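You operate a simulated robot arm through the tools that you are given. There is no shell and no other tool. Be economical: measure what you need, move in short steps, check, and stop when the job is done.

You run a simulated robot arm. Do the job below in one go: nothing can be reset, and whatever is moved stays where it is left.

JOB
Count the screw jars on the ironing board top, then put as many of the toggle buttons from the ironing board top on top of the white soup tub there.

It is judged by the outcome, as a careful person would: the job done as asked, and still so three seconds after it is handed in. It fails if anything else is knocked over, pushed out of place, dropped, spilled or broken.

ROBOT AND FRAMES
A 7-joint arm with a two-finger parallel gripper, fixed in place. Base frame: the origin is at the foot of the arm, x ahead of it, y to its left, z up; the work surface is at about z = 0. Readings come in m, degrees, newtons and seconds.
With the tool pointing down near the work surface it reaches from about 0.22 to 0.58 m from the base axis. Its first joint turns from -66.0 to 66.0 degrees. Payload 2.5 kg.
Tool frame: the origin (TCP) lies between the finger pads and is the grasp point; the fingertips stand 0.023 m ahead of it; z points along the fingers, y is the line along which they close. The gripper opens to 0.094 m. The fingers are 0.038 m wide and 0.01 m thick; the gripper's body (0.054 by 0.096 m) begins 0.039 m behind the TCP.
Orientation is that of the tool frame in the base frame, as [roll, pitch, yaw] about the fixed x, y, z axes, in that order (R = Rz(yaw) Ry(pitch) Rx(roll)). With the fingers straight down and closing along the base's y, the tool's x points along the base's -x, its y along +y and its z along -z.

CONTROLS
- The arm moves only by the tool jog_arm. Its argument "steps" is a list of rows, each a list of 7 numbers: the shift along the tool's x, y, z in units of 40 mm (1.0 is 40 mm), then the turn, a rotation vector about the tool's x, y, z in units of 8 degrees (1.0 is 8 degrees), then the opening, from 0 (shut) to 1 (fully open). In form: [[tx, ty, tz, wx, wy, wz, fingers], ...]. A call has 1 to 10 rows; each row shifts and turns the commanded pose from where the row before left it, along the tool's axes as they then stand. A call with a number of a shift or a turn outside -1 to 1 is refused whole. A row lasts 0.2 s, in which the tool goes at most 0.05 m and 8.6 degrees; a call with a longer step from one row to the next is refused whole, and so is a gripper value outside its range. A pose out of reach is approached as far as the arm can. The call stops where the force on the tool passes 40 N (or 10 N more than at its start, if that is more) or the arm is blocked; 0.2 s more then pass. Each finger travels about 0.108 m/s and halts on what it meets, pressing with about 34 N; the grip force reading is that of the motor and also rises with nothing between the fingers. The clock runs only during rows and for 0.2 s after the last one: add rows that do not move to give the fingers time. It gives the time, the measured TCP pose, the force on the tool (base axes), the opening and the grip force at its end, in the units of the frame above (readings bear some noise), and new pictures: "views" is both (left out), scene, wrist or none.
- Cameras (640 x 400 px; columns grow to the right, rows downward): "scene" is fixed at [0.1216, -0.4331, 0.5295]; the picture's right is [0.64, -0.77, 0.00], its down [-0.56, -0.47, -0.68] and it looks along [0.53, 0.44, -0.73] (base axes); focal length 260 px, centre (320, 200). "wrist" rides on the gripper at [0.086, 0.016, -0.074] in the tool frame; the picture's right is [-0.18, 0.98, 0.00], its down [-0.58, -0.11, -0.81] and it looks along [-0.79, -0.15, 0.59] (tool axes); focal length 243 px, centre (320, 200). There is no depth. A picture from a camera that has moved, and an enlarged one, comes with that camera's place and axes in the base frame and with its lens. The place of the scene camera against the robot may be out by one fixed shift of up to 0.018 m in any direction.
- inspect(camera, box): a new picture of the part [left, top, right, bottom] of that camera's present view, enlarged. The clock stands still meanwhile.
- finish_job(): hands the job in; it is judged then, once.

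Go step by step. Nothing tells you positions but the pictures and the camera data: compare them with the known pose of the tool, close in by small moves and look again before you grip or let go. The budget is 90 turns and 170 pictures, counting those below and the enlarged ones. Unless the task says otherwise, let go and move clear before handing in, and close with one line.

The tools are called after "Request:" by a JSON object that holds its "method" and its "body". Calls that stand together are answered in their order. jog_arm: Moves the arm, as the interface text tells. Its arguments: {"type":"object","properties":{"steps":{"type":"array","items":{"type":"array","items":{"type":"number"}}},"views":{"type":"string","enum":["both","scene","wrist","none"]}},"required":["steps"]} The other tools are called the same way: inspect (camera, box) takes an enlarged picture of a part of a camera's view; finish_job () hands the job in.

At the start:

```text
t: 0.0
position: [0.3144, -0.1153, 0.3106]
orientation: [180.0, 0.0, -180.0]
wrist_force: [0.1, 0.0, 0.2]
finger_gap: 0.0941
grasp_force: 0.1
```

scene: 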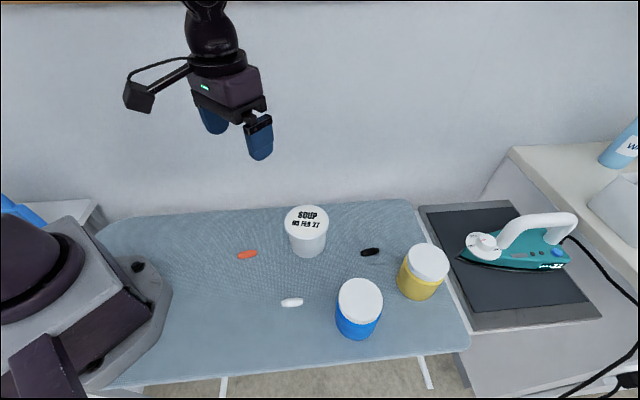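
wrist: 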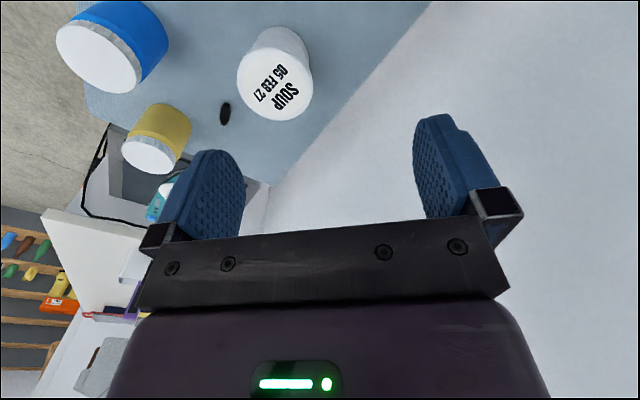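

I see two jars (blue, yellow), the white soup tub and three toggles (orange, white, black). I'll zoom in to check the count and measure.

Request:
{"method": "inspect", "body": {"camera": "scene", "box": [220, 190, 400, 320]}}

Request:
{"method": "inspect", "body": {"camera": "scene", "box": [320, 220, 480, 350]}}

```text
3.08 times, centred on (310, 255) of scene
camera zoom: at [0.1216, -0.4331, 0.5295], right [0.64, -0.77, 0.0], down [-0.56, -0.47, -0.68], along [0.53, 0.44, -0.73], focal length 798 px, centre (351, 31)
```

zoom: 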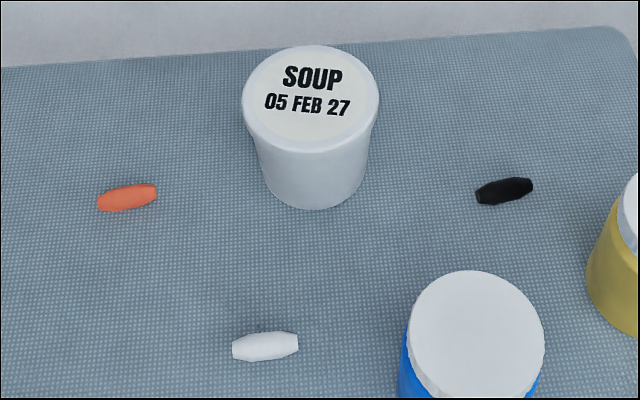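

```text
3.08 times, centred on (400, 285) of scene
camera zoom: at [0.1216, -0.4331, 0.5295], right [0.64, -0.77, 0.0], down [-0.56, -0.47, -0.68], along [0.53, 0.44, -0.73], focal length 798 px, centre (74, -62)
```

zoom: 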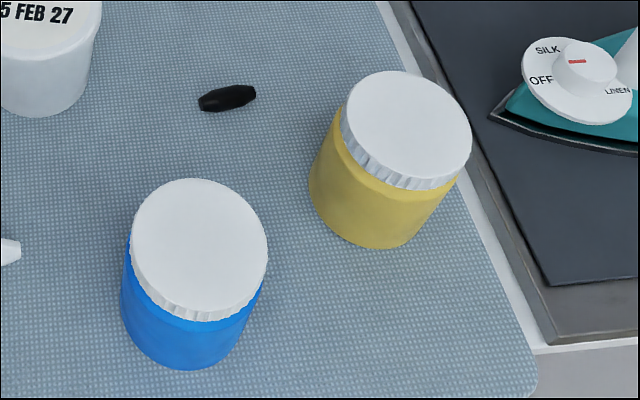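

There are two screw jars, blue and yellow, so two toggles go on the tub. I estimate orange at (0.262,-0.098), white at (0.247,-0.256) and the tub at (0.377,-0.184) with its top near z 0.085. I'll move above orange first.

Request:
{"method": "jog_arm", "body": {"steps": [[0.66, 0.22, 0.8, 0, 0, 0, 1], [0.65, 0.21, 0.8, 0, 0, 0, 1], [0, 0, 1, 0, 0, 0, 1], [0, 0, 1, 0, 0, 0, 1], [0, 0, 0.4, 0, 0, 1, 1], [0, 0, 0, 0, 0, 1, 1], [0, 0, 0, 0, 0, 1, 1], [0, 0, 0, 0, 0, 1, 1], [0, 0, 0, 0, 0, 0.25, 1]]}}

```text
t: 2.0
position: [0.2624, -0.0984, 0.1529]
orientation: [-180.0, -0.1, 145.8]
wrist_force: [0.3, 0.1, 0.1]
finger_gap: 0.094
grasp_force: 0.0
camera wrist: at [0.1991, -0.0356, 0.2263], right [0.7, 0.71, 0.0], down [0.42, -0.42, 0.81], along [0.57, -0.57, -0.59], focal length 243 px, centre (320, 200)
```

scene: 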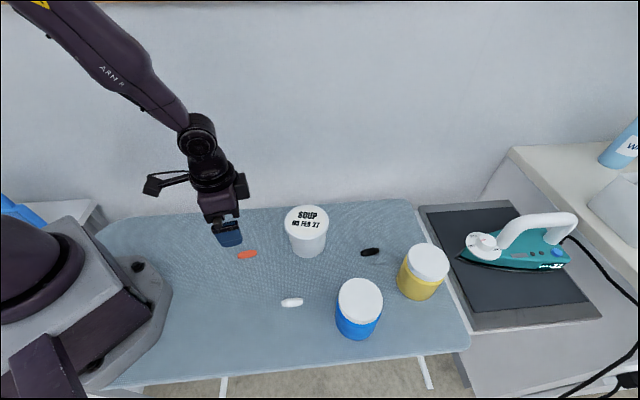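
wrist: 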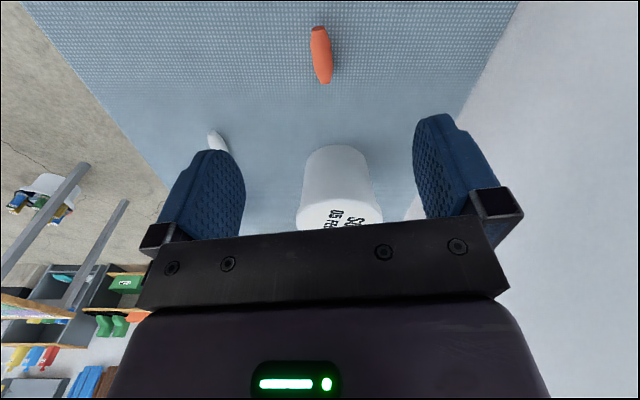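

The wrist view puts orange at (0.264,-0.099) and aligned with the tool. I'll descend in two stages, stopping just above the board.

Request:
{"method": "jog_arm", "body": {"steps": [[-0.05, 0, 1, 0, 0, 0, 0.6], [0, 0, 1, 0, 0, 0, 0.5], [0, 0, 0.5, 0, 0, 0, 0.5], [0, 0, 0.25, 0, 0, 0, 0.5], [0, 0, 0, 0, 0, 0, 0.5]]}}

```text
t: 3.2
position: [0.2642, -0.1001, 0.0409]
orientation: [-180.0, 0.1, 145.9]
wrist_force: [0.5, -0.4, -0.1]
finger_gap: 0.047
grasp_force: 0.0
camera wrist: at [0.201, -0.0377, 0.1154], right [0.7, 0.71, 0.0], down [0.42, -0.42, 0.81], along [0.57, -0.57, -0.59], focal length 243 px, centre (320, 200)
```

scene: 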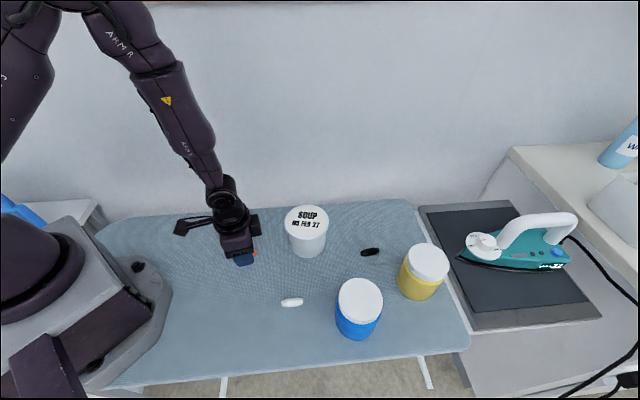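
wrist: 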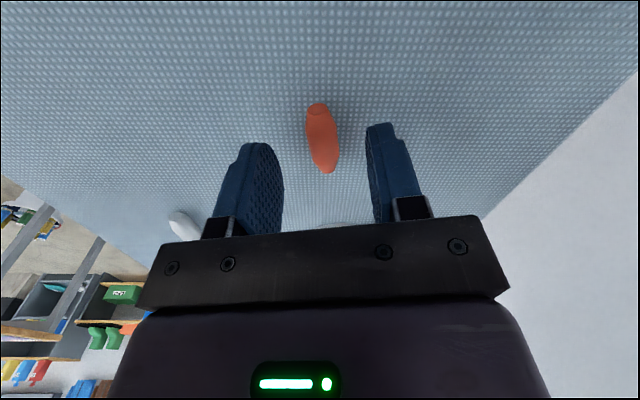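

Orange lies centred between the fingers. I'll go down to about z=0.0265 and close.

Request:
{"method": "jog_arm", "body": {"steps": [[0, 0, 0.2, 0, 0, 0, 0.5], [0, 0, 0.16, 0, 0, 0, 0.5], [0, 0, 0, 0, 0, 0, 0.25], [0, 0, 0, 0, 0, 0, 0.05], [0, 0, 0, 0, 0, 0, 0.05]], "views": "wrist"}}

```text
t: 4.4
position: [0.2634, -0.0979, 0.0274]
orientation: [180.0, 0.0, 145.9]
wrist_force: [-0.6, 0.5, -0.3]
finger_gap: 0.0132
grasp_force: 33.8
camera wrist: at [0.2009, -0.0372, 0.1013], right [0.7, 0.71, 0.0], down [0.42, -0.42, 0.81], along [0.57, -0.57, -0.59], focal length 243 px, centre (320, 200)
```

wrist: 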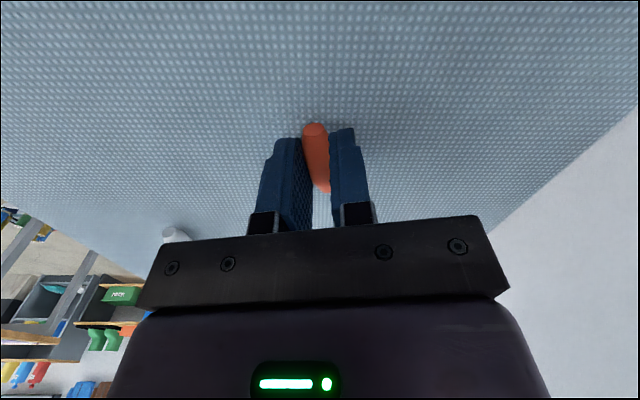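

Orange is gripped (13 mm gap). I'll lift it and measure the tub with the wrist camera.

Request:
{"method": "jog_arm", "body": {"steps": [[0, 0, -0.5, 0, 0, 0, 0.05], [0, 0, -1, 0, 0, 0, 0.05], [0, 0, -1, 0, 0, 0, 0.05], [0, 0, -1, 0, 0, 0, 0.05], [0, 0, -0.8, 0, 0, 0, 0.05], [0, 0, 0, 0, 0, 0, 0.05]]}}

```text
t: 5.8
position: [0.2643, -0.0997, 0.1977]
orientation: [-180.0, -0.1, 146.0]
wrist_force: [0.3, -0.3, -0.5]
finger_gap: 0.0127
grasp_force: 34.5
camera wrist: at [0.2009, -0.0372, 0.2721], right [0.7, 0.71, 0.0], down [0.42, -0.42, 0.81], along [0.57, -0.57, -0.59], focal length 243 px, centre (320, 200)
```

scene: 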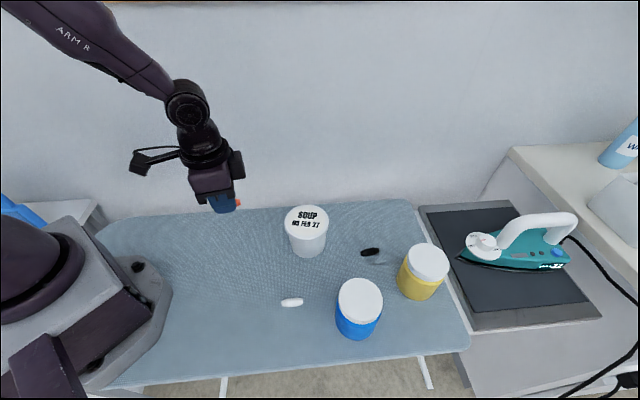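
wrist: 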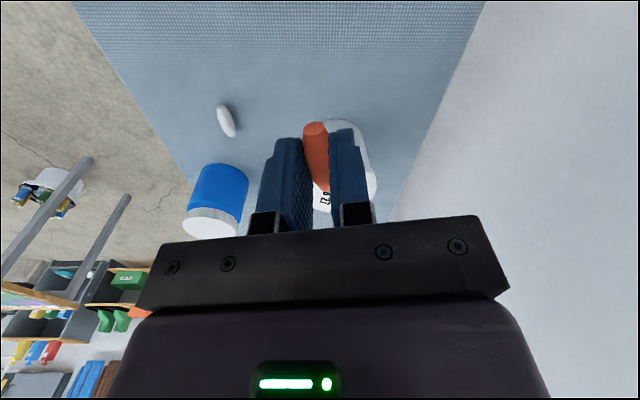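

Both views agree on the tub at about (0.376,-0.185), lid diameter about 95 mm, top near z 0.085. I'll carry orange over the lid's left half, then go lower to just above it.

Request:
{"method": "jog_arm", "body": {"steps": [[-0.7, 0.07, 0, 0, 0, 0, 0.05], [-0.9, 0.07, 0, 0, 0, 0, 0.05], [-0.9, 0.1, 0, 0, 0, 0, 0.05], [-0.7, 0.07, 0, 0, 0, 0, 0.05], [-0.3, 0.035, 0, 0, 0, 0, 0.05], [0, 0, 0.8, 0, 0, 0, 0.05], [0, 0, 0.6, 0, 0, 0, 0.05], [0, 0, 0, 0, 0, 0, 0.05]]}}

Request:
{"method": "inspect", "body": {"camera": "scene", "box": [250, 150, 370, 270]}}

```text
t: 7.6
position: [0.3895, -0.1655, 0.1426]
orientation: [180.0, -0.1, 146.0]
wrist_force: [0.2, -0.1, 0.4]
finger_gap: 0.0136
grasp_force: 33.5
camera wrist: at [0.3256, -0.1038, 0.2177], right [0.7, 0.71, 0.0], down [0.42, -0.42, 0.81], along [0.57, -0.57, -0.59], focal length 243 px, centre (320, 200)
```

scene: 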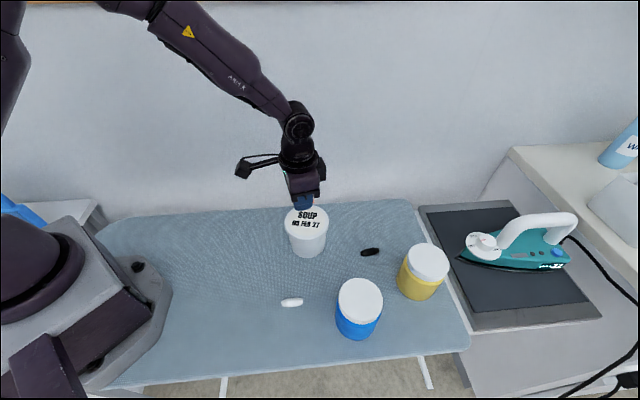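
wrist: 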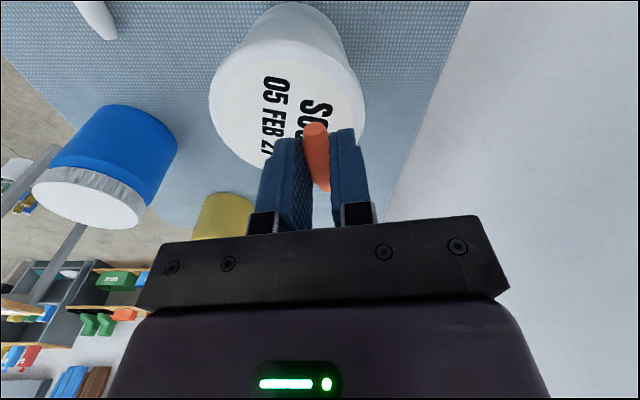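

```text
3.33 times, centred on (310, 210) of scene
camera zoom: at [0.1216, -0.4331, 0.5295], right [0.64, -0.77, 0.0], down [-0.56, -0.47, -0.68], along [0.53, 0.44, -0.73], focal length 865 px, centre (353, 167)
```

zoom: 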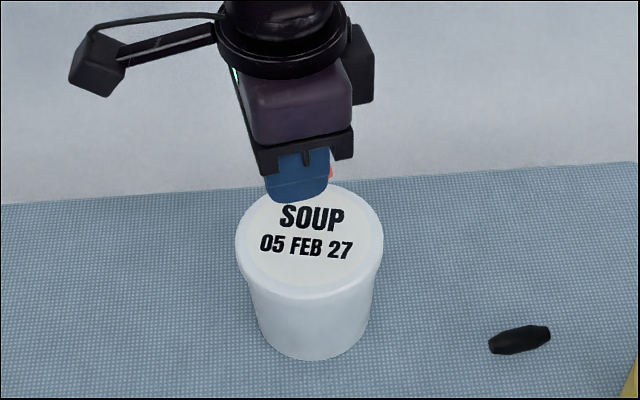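

Orange is about 30 mm above the lid, well inside its left half. I'll go down in small steps, watching the force.

Request:
{"method": "jog_arm", "body": {"steps": [[0.05, 0, 0.3, 0, 0, 0, 0.05], [0.05, 0, 0.2, 0, 0, 0, 0.05], [0, 0, 0, 0, 0, 0, 0.05]]}}

Request:
{"method": "inspect", "body": {"camera": "wrist", "box": [200, 60, 440, 220]}}

```text
t: 8.4
position: [0.3834, -0.1627, 0.1239]
orientation: [180.0, 0.0, 146.0]
wrist_force: [-0.2, -0.2, 0.1]
finger_gap: 0.0138
grasp_force: 33.5
camera wrist: at [0.3213, -0.1009, 0.1978], right [0.7, 0.71, 0.0], down [0.42, -0.42, 0.81], along [0.57, -0.57, -0.59], focal length 243 px, centre (320, 200)
```

scene: 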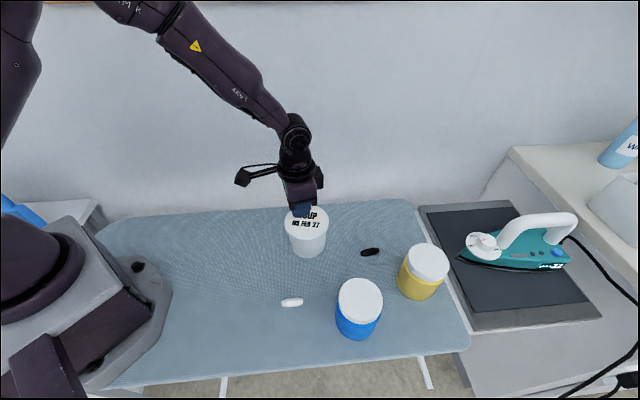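
wrist: 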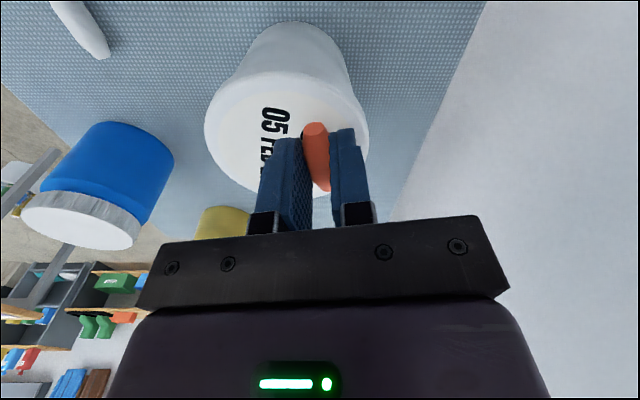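

```text
2.50 times, centred on (320, 140) of wrist
camera zoom: at [0.3213, -0.1009, 0.1978], right [0.7, 0.71, 0.0], down [0.42, -0.42, 0.81], along [0.57, -0.57, -0.59], focal length 606 px, centre (320, 350)
```

zoom: 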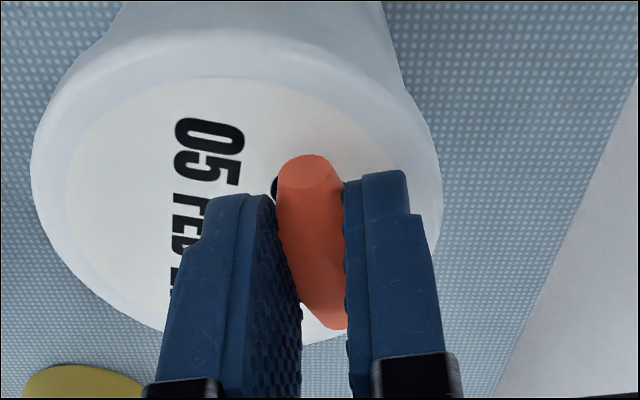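

The toggle is centred along the lid and about 20 mm left of its middle, as planned. I'll keep creeping down.

Request:
{"method": "jog_arm", "body": {"steps": [[0, 0, 0.1, 0, 0, 0, 0.05], [0, 0, 0.05, 0, 0, 0, 0.05], [0, 0, 0, 0, 0, 0, 0.05]]}}

Request:
{"method": "inspect", "body": {"camera": "wrist", "box": [200, 60, 440, 220]}}

```text
t: 9.2
position: [0.3849, -0.1626, 0.1167]
orientation: [180.0, 0.0, 146.0]
wrist_force: [0.6, -0.1, -0.5]
finger_gap: 0.0138
grasp_force: 33.7
camera wrist: at [0.3214, -0.1008, 0.1916], right [0.7, 0.71, 0.0], down [0.42, -0.42, 0.81], along [0.57, -0.57, -0.59], focal length 243 px, centre (320, 200)
```

scene: 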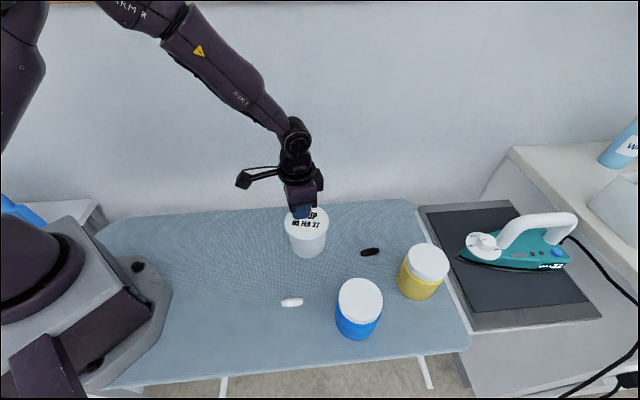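
wrist: 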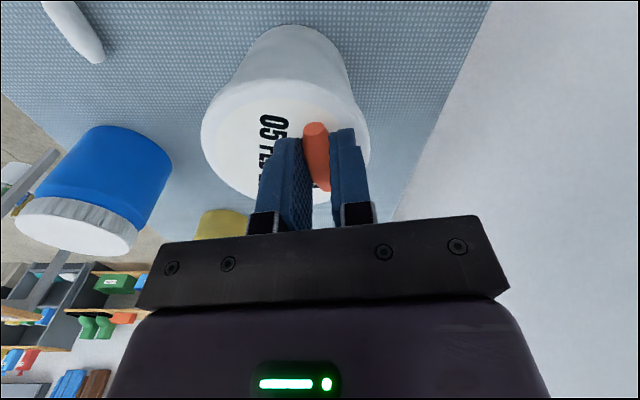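

```text
2.50 times, centred on (320, 140) of wrist
camera zoom: at [0.3214, -0.1008, 0.1916], right [0.7, 0.71, 0.0], down [0.42, -0.42, 0.81], along [0.57, -0.57, -0.59], focal length 606 px, centre (320, 350)
```

zoom: 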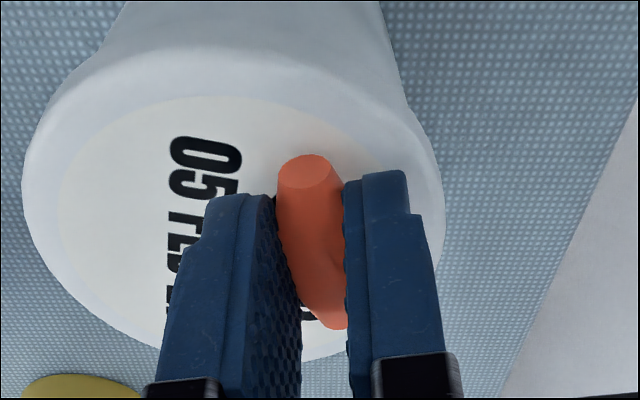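

There's no contact yet, so I'll creep on a few millimetres at a time.

Request:
{"method": "jog_arm", "body": {"steps": [[0, 0, 0.05, 0, 0, 0, 0.05], [0, 0, 0.04, 0, 0, 0, 0.05], [0, 0, 0, 0, 0, 0, 0.05]], "views": "none"}}

Request:
{"method": "inspect", "body": {"camera": "wrist", "box": [200, 60, 440, 220]}}

Request:
{"method": "inspect", "body": {"camera": "scene", "box": [270, 180, 350, 230]}}

```text
t: 10.0
position: [0.3862, -0.1639, 0.1146]
orientation: [179.9, 0.3, 146.0]
wrist_force: [-2.4, 3.0, 29.4]
finger_gap: 0.0138
grasp_force: 34.1
```

```text
2.50 times, centred on (320, 140) of wrist
camera zoom: at [0.322, -0.1015, 0.1892], right [0.7, 0.71, 0.0], down [0.42, -0.41, 0.81], along [0.58, -0.57, -0.59], focal length 606 px, centre (320, 350)
```

zoom: 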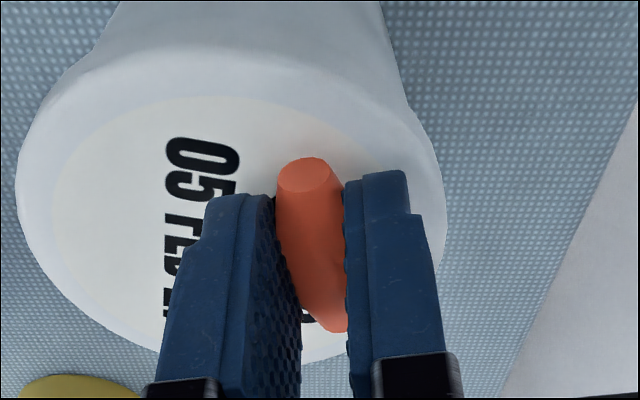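

```text
8.00 times, centred on (310, 205) of scene
camera zoom: at [0.1215, -0.433, 0.5296], right [0.64, -0.77, 0.0], down [-0.56, -0.47, -0.68], along [0.53, 0.44, -0.73], focal length 2076 px, centre (400, 160)
```

zoom: 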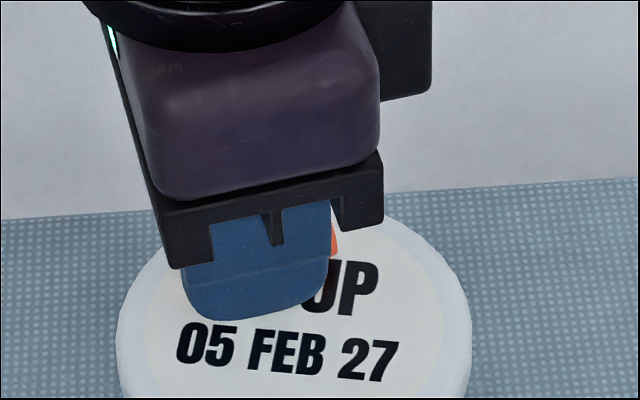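

Contact came at z≈0.1146, so the lid top is about 0.087. I'll ease off 2 mm, open modestly and lift clear.

Request:
{"method": "jog_arm", "body": {"steps": [[0, 0, -0.05, 0, 0, 0, 0.05], [0, 0, 0, 0, 0, 0, 0.1], [0, 0, 0, 0, 0, 0, 0.2], [0, 0, 0, 0, 0, 0, 0.3], [0, 0, 0, 0, 0, 0, 0.3], [0, 0, -0.4, 0, 0, 0, 0.3], [0, 0, -0.8, 0, 0, 0, 0.3], [0, 0, -1, 0, 0, 0, 0.3], [0, 0, 0, 0, 0, 0, 0.3]]}}

Request:
{"method": "inspect", "body": {"camera": "scene", "box": [250, 180, 370, 270]}}

```text
t: 12.0
position: [0.384, -0.1643, 0.2053]
orientation: [180.0, 0.0, 145.9]
wrist_force: [1.1, 0.7, 0.0]
finger_gap: 0.028
grasp_force: 0.2
camera wrist: at [0.321, -0.1023, 0.2806], right [0.7, 0.71, 0.0], down [0.42, -0.42, 0.81], along [0.57, -0.57, -0.59], focal length 243 px, centre (320, 200)
```

scene: 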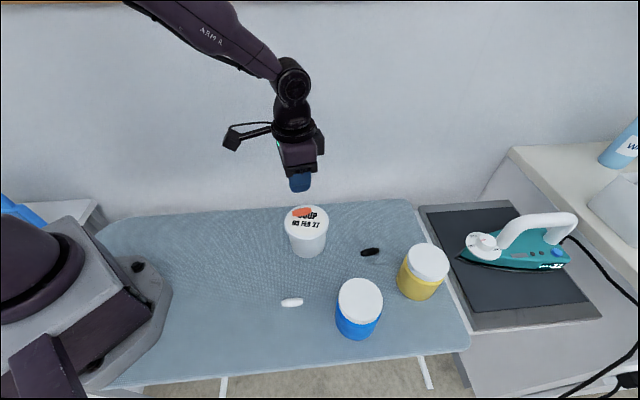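
wrist: 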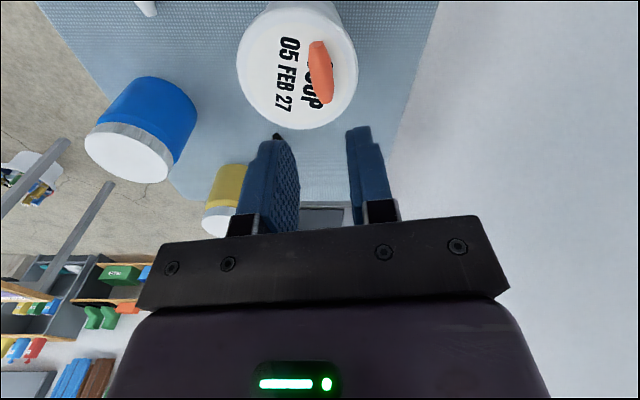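

```text
4.44 times, centred on (310, 225) of scene
camera zoom: at [0.1216, -0.4331, 0.5295], right [0.64, -0.77, 0.0], down [-0.56, -0.47, -0.68], along [0.53, 0.44, -0.73], focal length 1153 px, centre (364, 89)
```

zoom: 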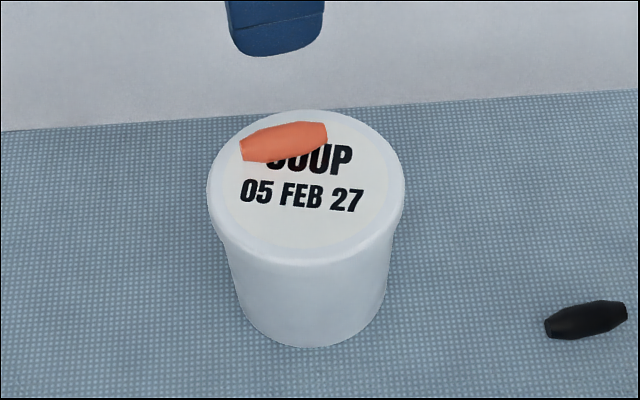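

Orange sits steady on the lid. Next is white, near (0.249,-0.258), axis about -45°.

Request:
{"method": "jog_arm", "body": {"steps": [[0.3, -0.8, 0, 0, 0, 0, 0.5], [0.35, -0.9, 0, 0, 0, 0, 0.5], [0.35, -0.9, 0, 0, 0, 0, 0.5], [0.3, -0.8, 0, 0, 0, 0, 0.5], [0.185, -0.435, 0, 0, 0, 0.7, 0.5], [0, 0, 0.9, 0, 0, 0.675, 0.5], [0, 0, 0.9, 0, 0, 0, 0.5], [0, 0, 0, 0, 0, 0, 0.5]]}}

```text
t: 13.8
position: [0.2495, -0.259, 0.1328]
orientation: [-179.9, 0.0, 135.0]
wrist_force: [-0.2, 0.1, -0.2]
finger_gap: 0.047
grasp_force: 0.1
camera wrist: at [0.1983, -0.1849, 0.2069], right [0.83, 0.56, 0.0], down [0.33, -0.49, 0.81], along [0.46, -0.67, -0.59], focal length 243 px, centre (320, 200)
```

scene: 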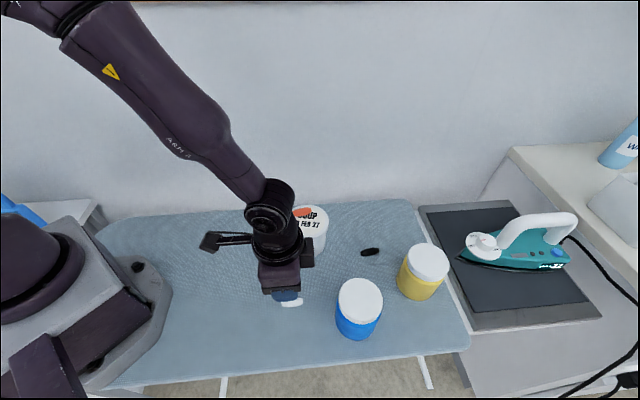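
wrist: 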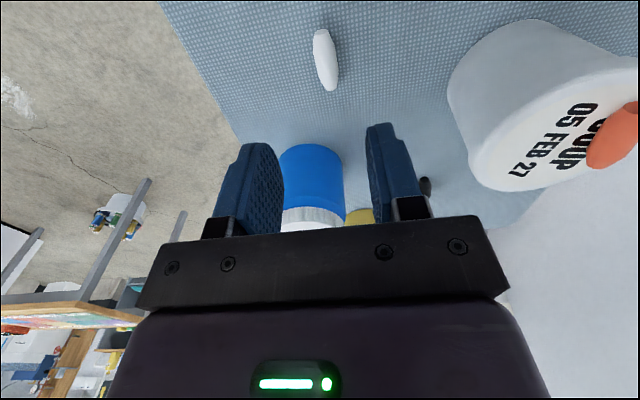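

White is about 5 mm off along the closing direction. I'll correct that and descend.

Request:
{"method": "jog_arm", "body": {"steps": [[0, 0.12, 0.8, 0, 0, 0, 0.5], [0, 0, 0.9, 0, 0, 0, 0.5], [0, 0, 0.5, 0, 0, 0, 0.5], [0, 0, 0, 0, 0, 0, 0.5]], "views": "wrist"}}

```text
t: 14.8
position: [0.2537, -0.2544, 0.0437]
orientation: [-180.0, 0.0, 135.0]
wrist_force: [0.1, 0.4, 0.1]
finger_gap: 0.0472
grasp_force: 0.1
camera wrist: at [0.2032, -0.1806, 0.1186], right [0.83, 0.56, 0.0], down [0.33, -0.49, 0.81], along [0.46, -0.67, -0.59], focal length 243 px, centre (320, 200)
```

wrist: 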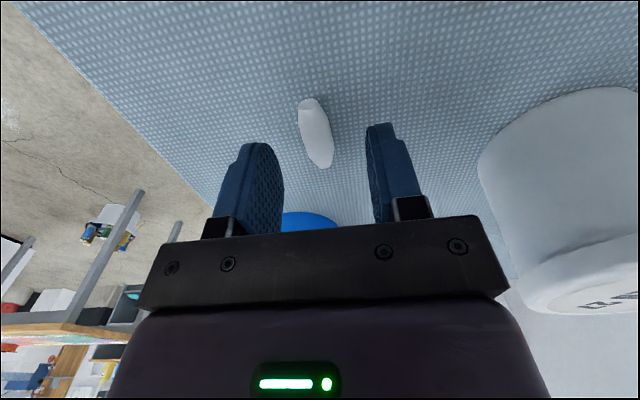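

White is centred now. I'll finish the descent and close.

Request:
{"method": "jog_arm", "body": {"steps": [[0, -0.04, 0.2, 0, 0, 0, 0.5], [0, 0, 0.2, 0, 0, 0, 0.5], [0, 0, 0, 0, 0, 0, 0.25], [0, 0, 0, 0, 0, 0, 0.05], [0, 0, 0, 0, 0, 0, 0.05]], "views": "wrist"}}

```text
t: 16.0
position: [0.2523, -0.2543, 0.028]
orientation: [179.9, 0.0, 135.0]
wrist_force: [0.2, -1.0, 0.1]
finger_gap: 0.0136
grasp_force: 33.6
camera wrist: at [0.2019, -0.1824, 0.1028], right [0.83, 0.56, 0.0], down [0.33, -0.49, 0.81], along [0.46, -0.67, -0.59], focal length 243 px, centre (320, 200)
```

wrist: 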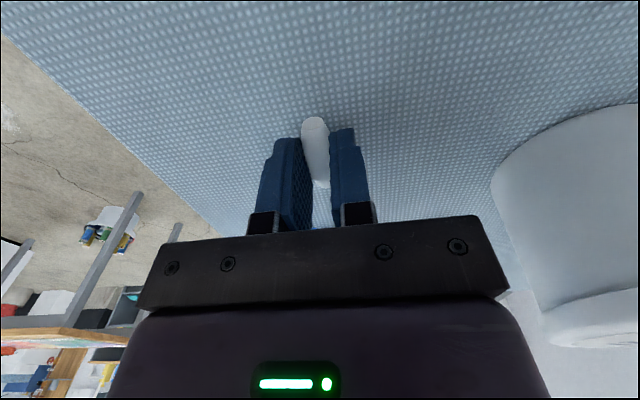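

White is gripped. I'll lift, turn back to match orange, and carry it over the other half of the lid.

Request:
{"method": "jog_arm", "body": {"steps": [[0, 0, -0.5, 0, 0, 0, 0.05], [0, 0, -1, 0, 0, 0, 0.05], [0, 0, -1, 0, 0, 0, 0.05], [0, 0, -1, 0, 0, -0.7, 0.05], [0, 0, -0.7, 0, 0, -0.675, 0.05], [-0.4, 0.7, 0, 0, 0, 0, 0.05], [-0.4, 0.8, 0, 0, 0, 0, 0.05], [-0.4, 0.8, 0, 0, 0, 0, 0.05], [-0.26, 0.375, 0, 0, 0, 0, 0.05], [0, 0, 0, 0, 0, 0, 0.05]]}}

```text
t: 18.2
position: [0.3588, -0.1985, 0.1975]
orientation: [-180.0, 0.0, 146.0]
wrist_force: [-0.4, 0.7, -0.1]
finger_gap: 0.0134
grasp_force: 33.9
camera wrist: at [0.2963, -0.1361, 0.2712], right [0.7, 0.71, 0.0], down [0.42, -0.42, 0.81], along [0.57, -0.57, -0.59], focal length 243 px, centre (320, 200)
```

scene: 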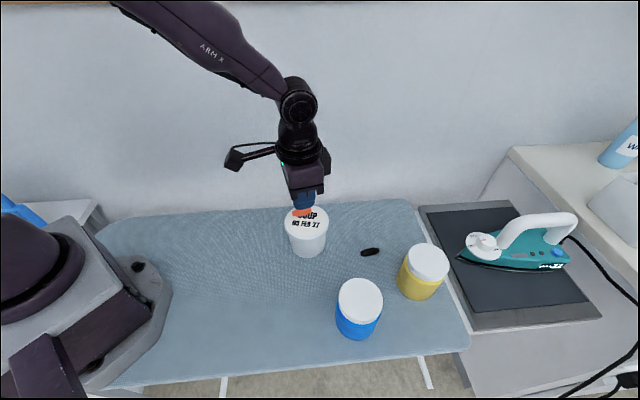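
wrist: 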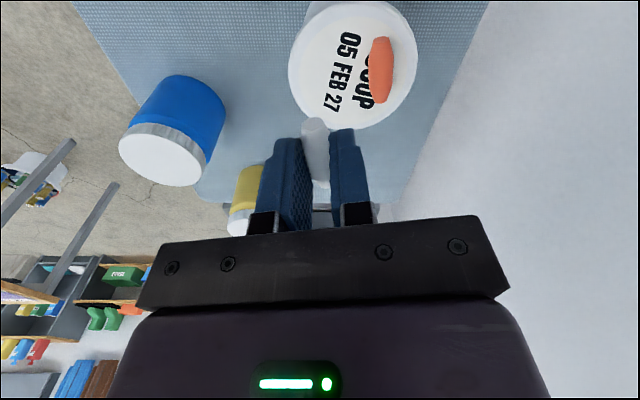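

White would land about 24 mm from the lid centre on the other side, with orange at 20 mm. I'll nudge 3 mm inward and descend to just above contact.

Request:
{"method": "jog_arm", "body": {"steps": [[0.05, 0.07, 0.8, 0, 0, 0, 0.05], [0, 0, 0.7, 0, 0, 0, 0.05], [0, 0, 0.35, 0, 0, 0, 0.05], [0, 0, 0, 0, 0, 0, 0.05]]}}

Request:
{"method": "inspect", "body": {"camera": "wrist", "box": [200, 60, 440, 220]}}

```text
t: 19.2
position: [0.3593, -0.1954, 0.1215]
orientation: [-179.9, 0.0, 146.1]
wrist_force: [0.2, 1.6, -0.4]
finger_gap: 0.0135
grasp_force: 33.7
camera wrist: at [0.2955, -0.1341, 0.1966], right [0.7, 0.71, 0.0], down [0.42, -0.42, 0.81], along [0.57, -0.57, -0.59], focal length 243 px, centre (320, 200)
```

scene: 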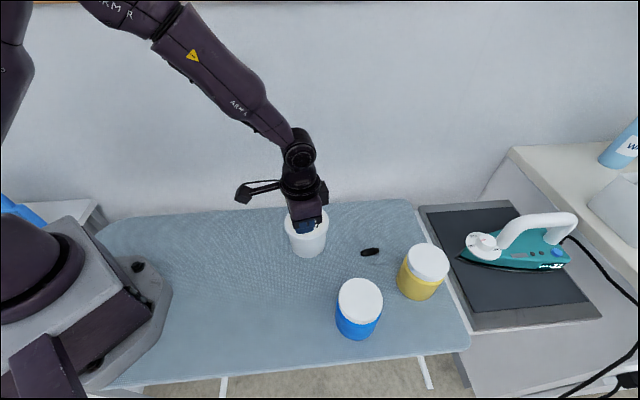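
wrist: 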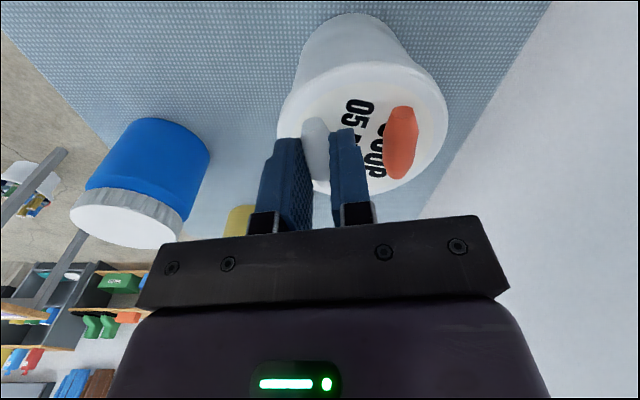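

```text
2.50 times, centred on (320, 140) of wrist
camera zoom: at [0.2955, -0.1341, 0.1966], right [0.7, 0.71, 0.0], down [0.42, -0.42, 0.81], along [0.57, -0.57, -0.59], focal length 606 px, centre (320, 350)
```

zoom: 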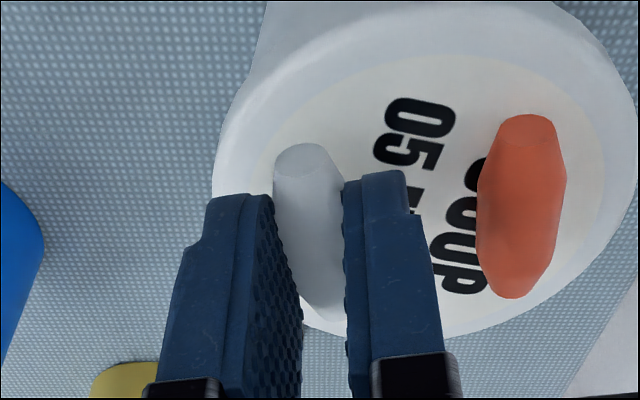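

White looks slightly far out, so I'll shift another 3 mm inward. Then I'll creep down to contact.

Request:
{"method": "jog_arm", "body": {"steps": [[0.04, 0.08, 0.05, 0, 0, 0, 0.05], [0, 0, 0.05, 0, 0, 0, 0.05], [0, 0, 0.04, 0, 0, 0, 0.05], [0, 0, 0, 0, 0, 0, 0.05]], "views": "none"}}

Request:
{"method": "inspect", "body": {"camera": "wrist", "box": [200, 60, 440, 220]}}

```text
t: 20.2
position: [0.3602, -0.1935, 0.1176]
orientation: [180.0, 0.1, 146.0]
wrist_force: [-5.2, 1.2, 20.2]
finger_gap: 0.0134
grasp_force: 33.9
```

```text
2.50 times, centred on (320, 140) of wrist
camera zoom: at [0.2969, -0.1303, 0.1915], right [0.7, 0.71, 0.0], down [0.42, -0.41, 0.81], along [0.58, -0.57, -0.59], focal length 606 px, centre (320, 350)
```

zoom: 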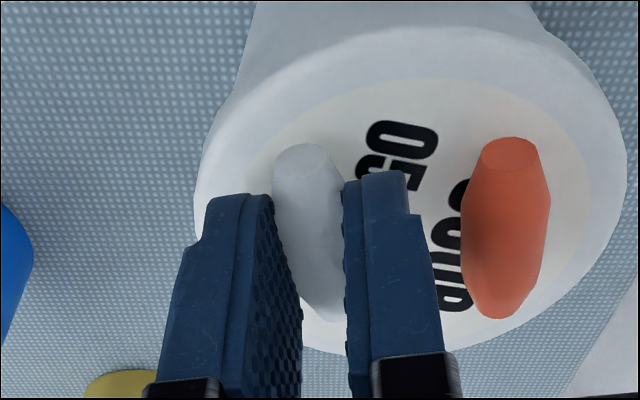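

White is in contact and sits symmetric with orange. I'll ease off, open slowly and lift.

Request:
{"method": "jog_arm", "body": {"steps": [[0, 0, -0.04, 0, 0, 0, 0.05], [0, 0, 0, 0, 0, 0, 0.1], [0, 0, 0, 0, 0, 0, 0.2], [0, 0, 0, 0, 0, 0, 0.27], [0, 0, 0, 0, 0, 0, 0.27], [0, 0, -0.4, 0, 0, 0, 0.27], [0, 0, -0.8, 0, 0, 0, 0.27], [0, 0, -1, 0, 0, 0, 0.27], [0, 0, -0.5, 0, 0, 0, 0.27], [0, 0, 0, 0, 0, 0, 0.27]]}}

Request:
{"method": "inspect", "body": {"camera": "scene", "box": [250, 180, 370, 270]}}

```text
t: 22.4
position: [0.3616, -0.1923, 0.2251]
orientation: [-180.0, 0.0, 146.0]
wrist_force: [-1.0, -0.5, -0.6]
finger_gap: 0.0252
grasp_force: 0.0
camera wrist: at [0.2979, -0.1303, 0.2998], right [0.7, 0.71, 0.0], down [0.42, -0.42, 0.81], along [0.57, -0.57, -0.59], focal length 243 px, centre (320, 200)
```

scene: 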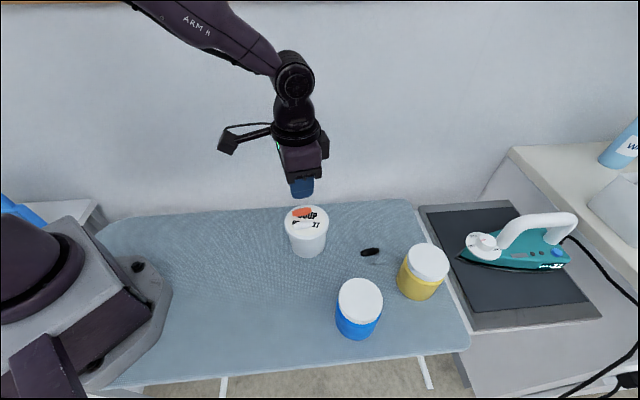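
wrist: 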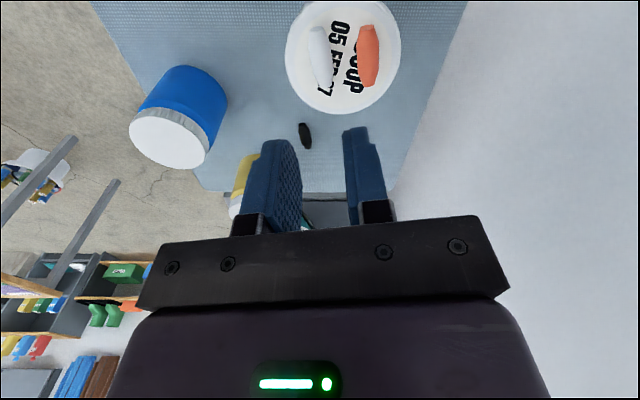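

```text
4.44 times, centred on (310, 225) of scene
camera zoom: at [0.1216, -0.4331, 0.5295], right [0.64, -0.77, 0.0], down [-0.56, -0.47, -0.68], along [0.53, 0.44, -0.73], focal length 1153 px, centre (364, 89)
```

zoom: 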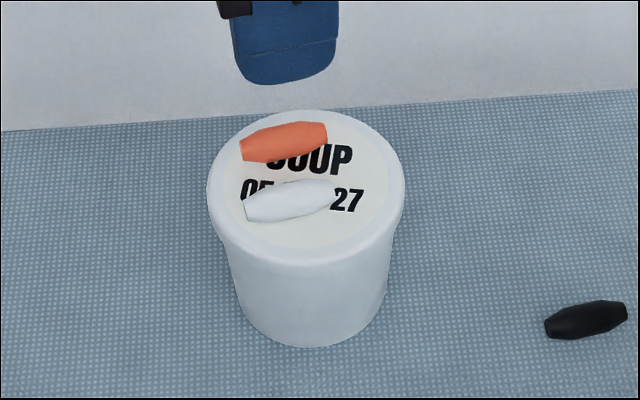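

Two screw jars (blue and yellow) were on the board, and the orange and white toggles now rest flat on the soup tub's lid. The gripper is clear and nothing else has moved, so I'm handing in.

Request:
{"method": "finish_job", "body": {}}

```text
The job is handed in.
```

I counted two screw jars on the ironing board and put two toggle buttons, orange and white, on top of the white soup tub; nothing else was moved.
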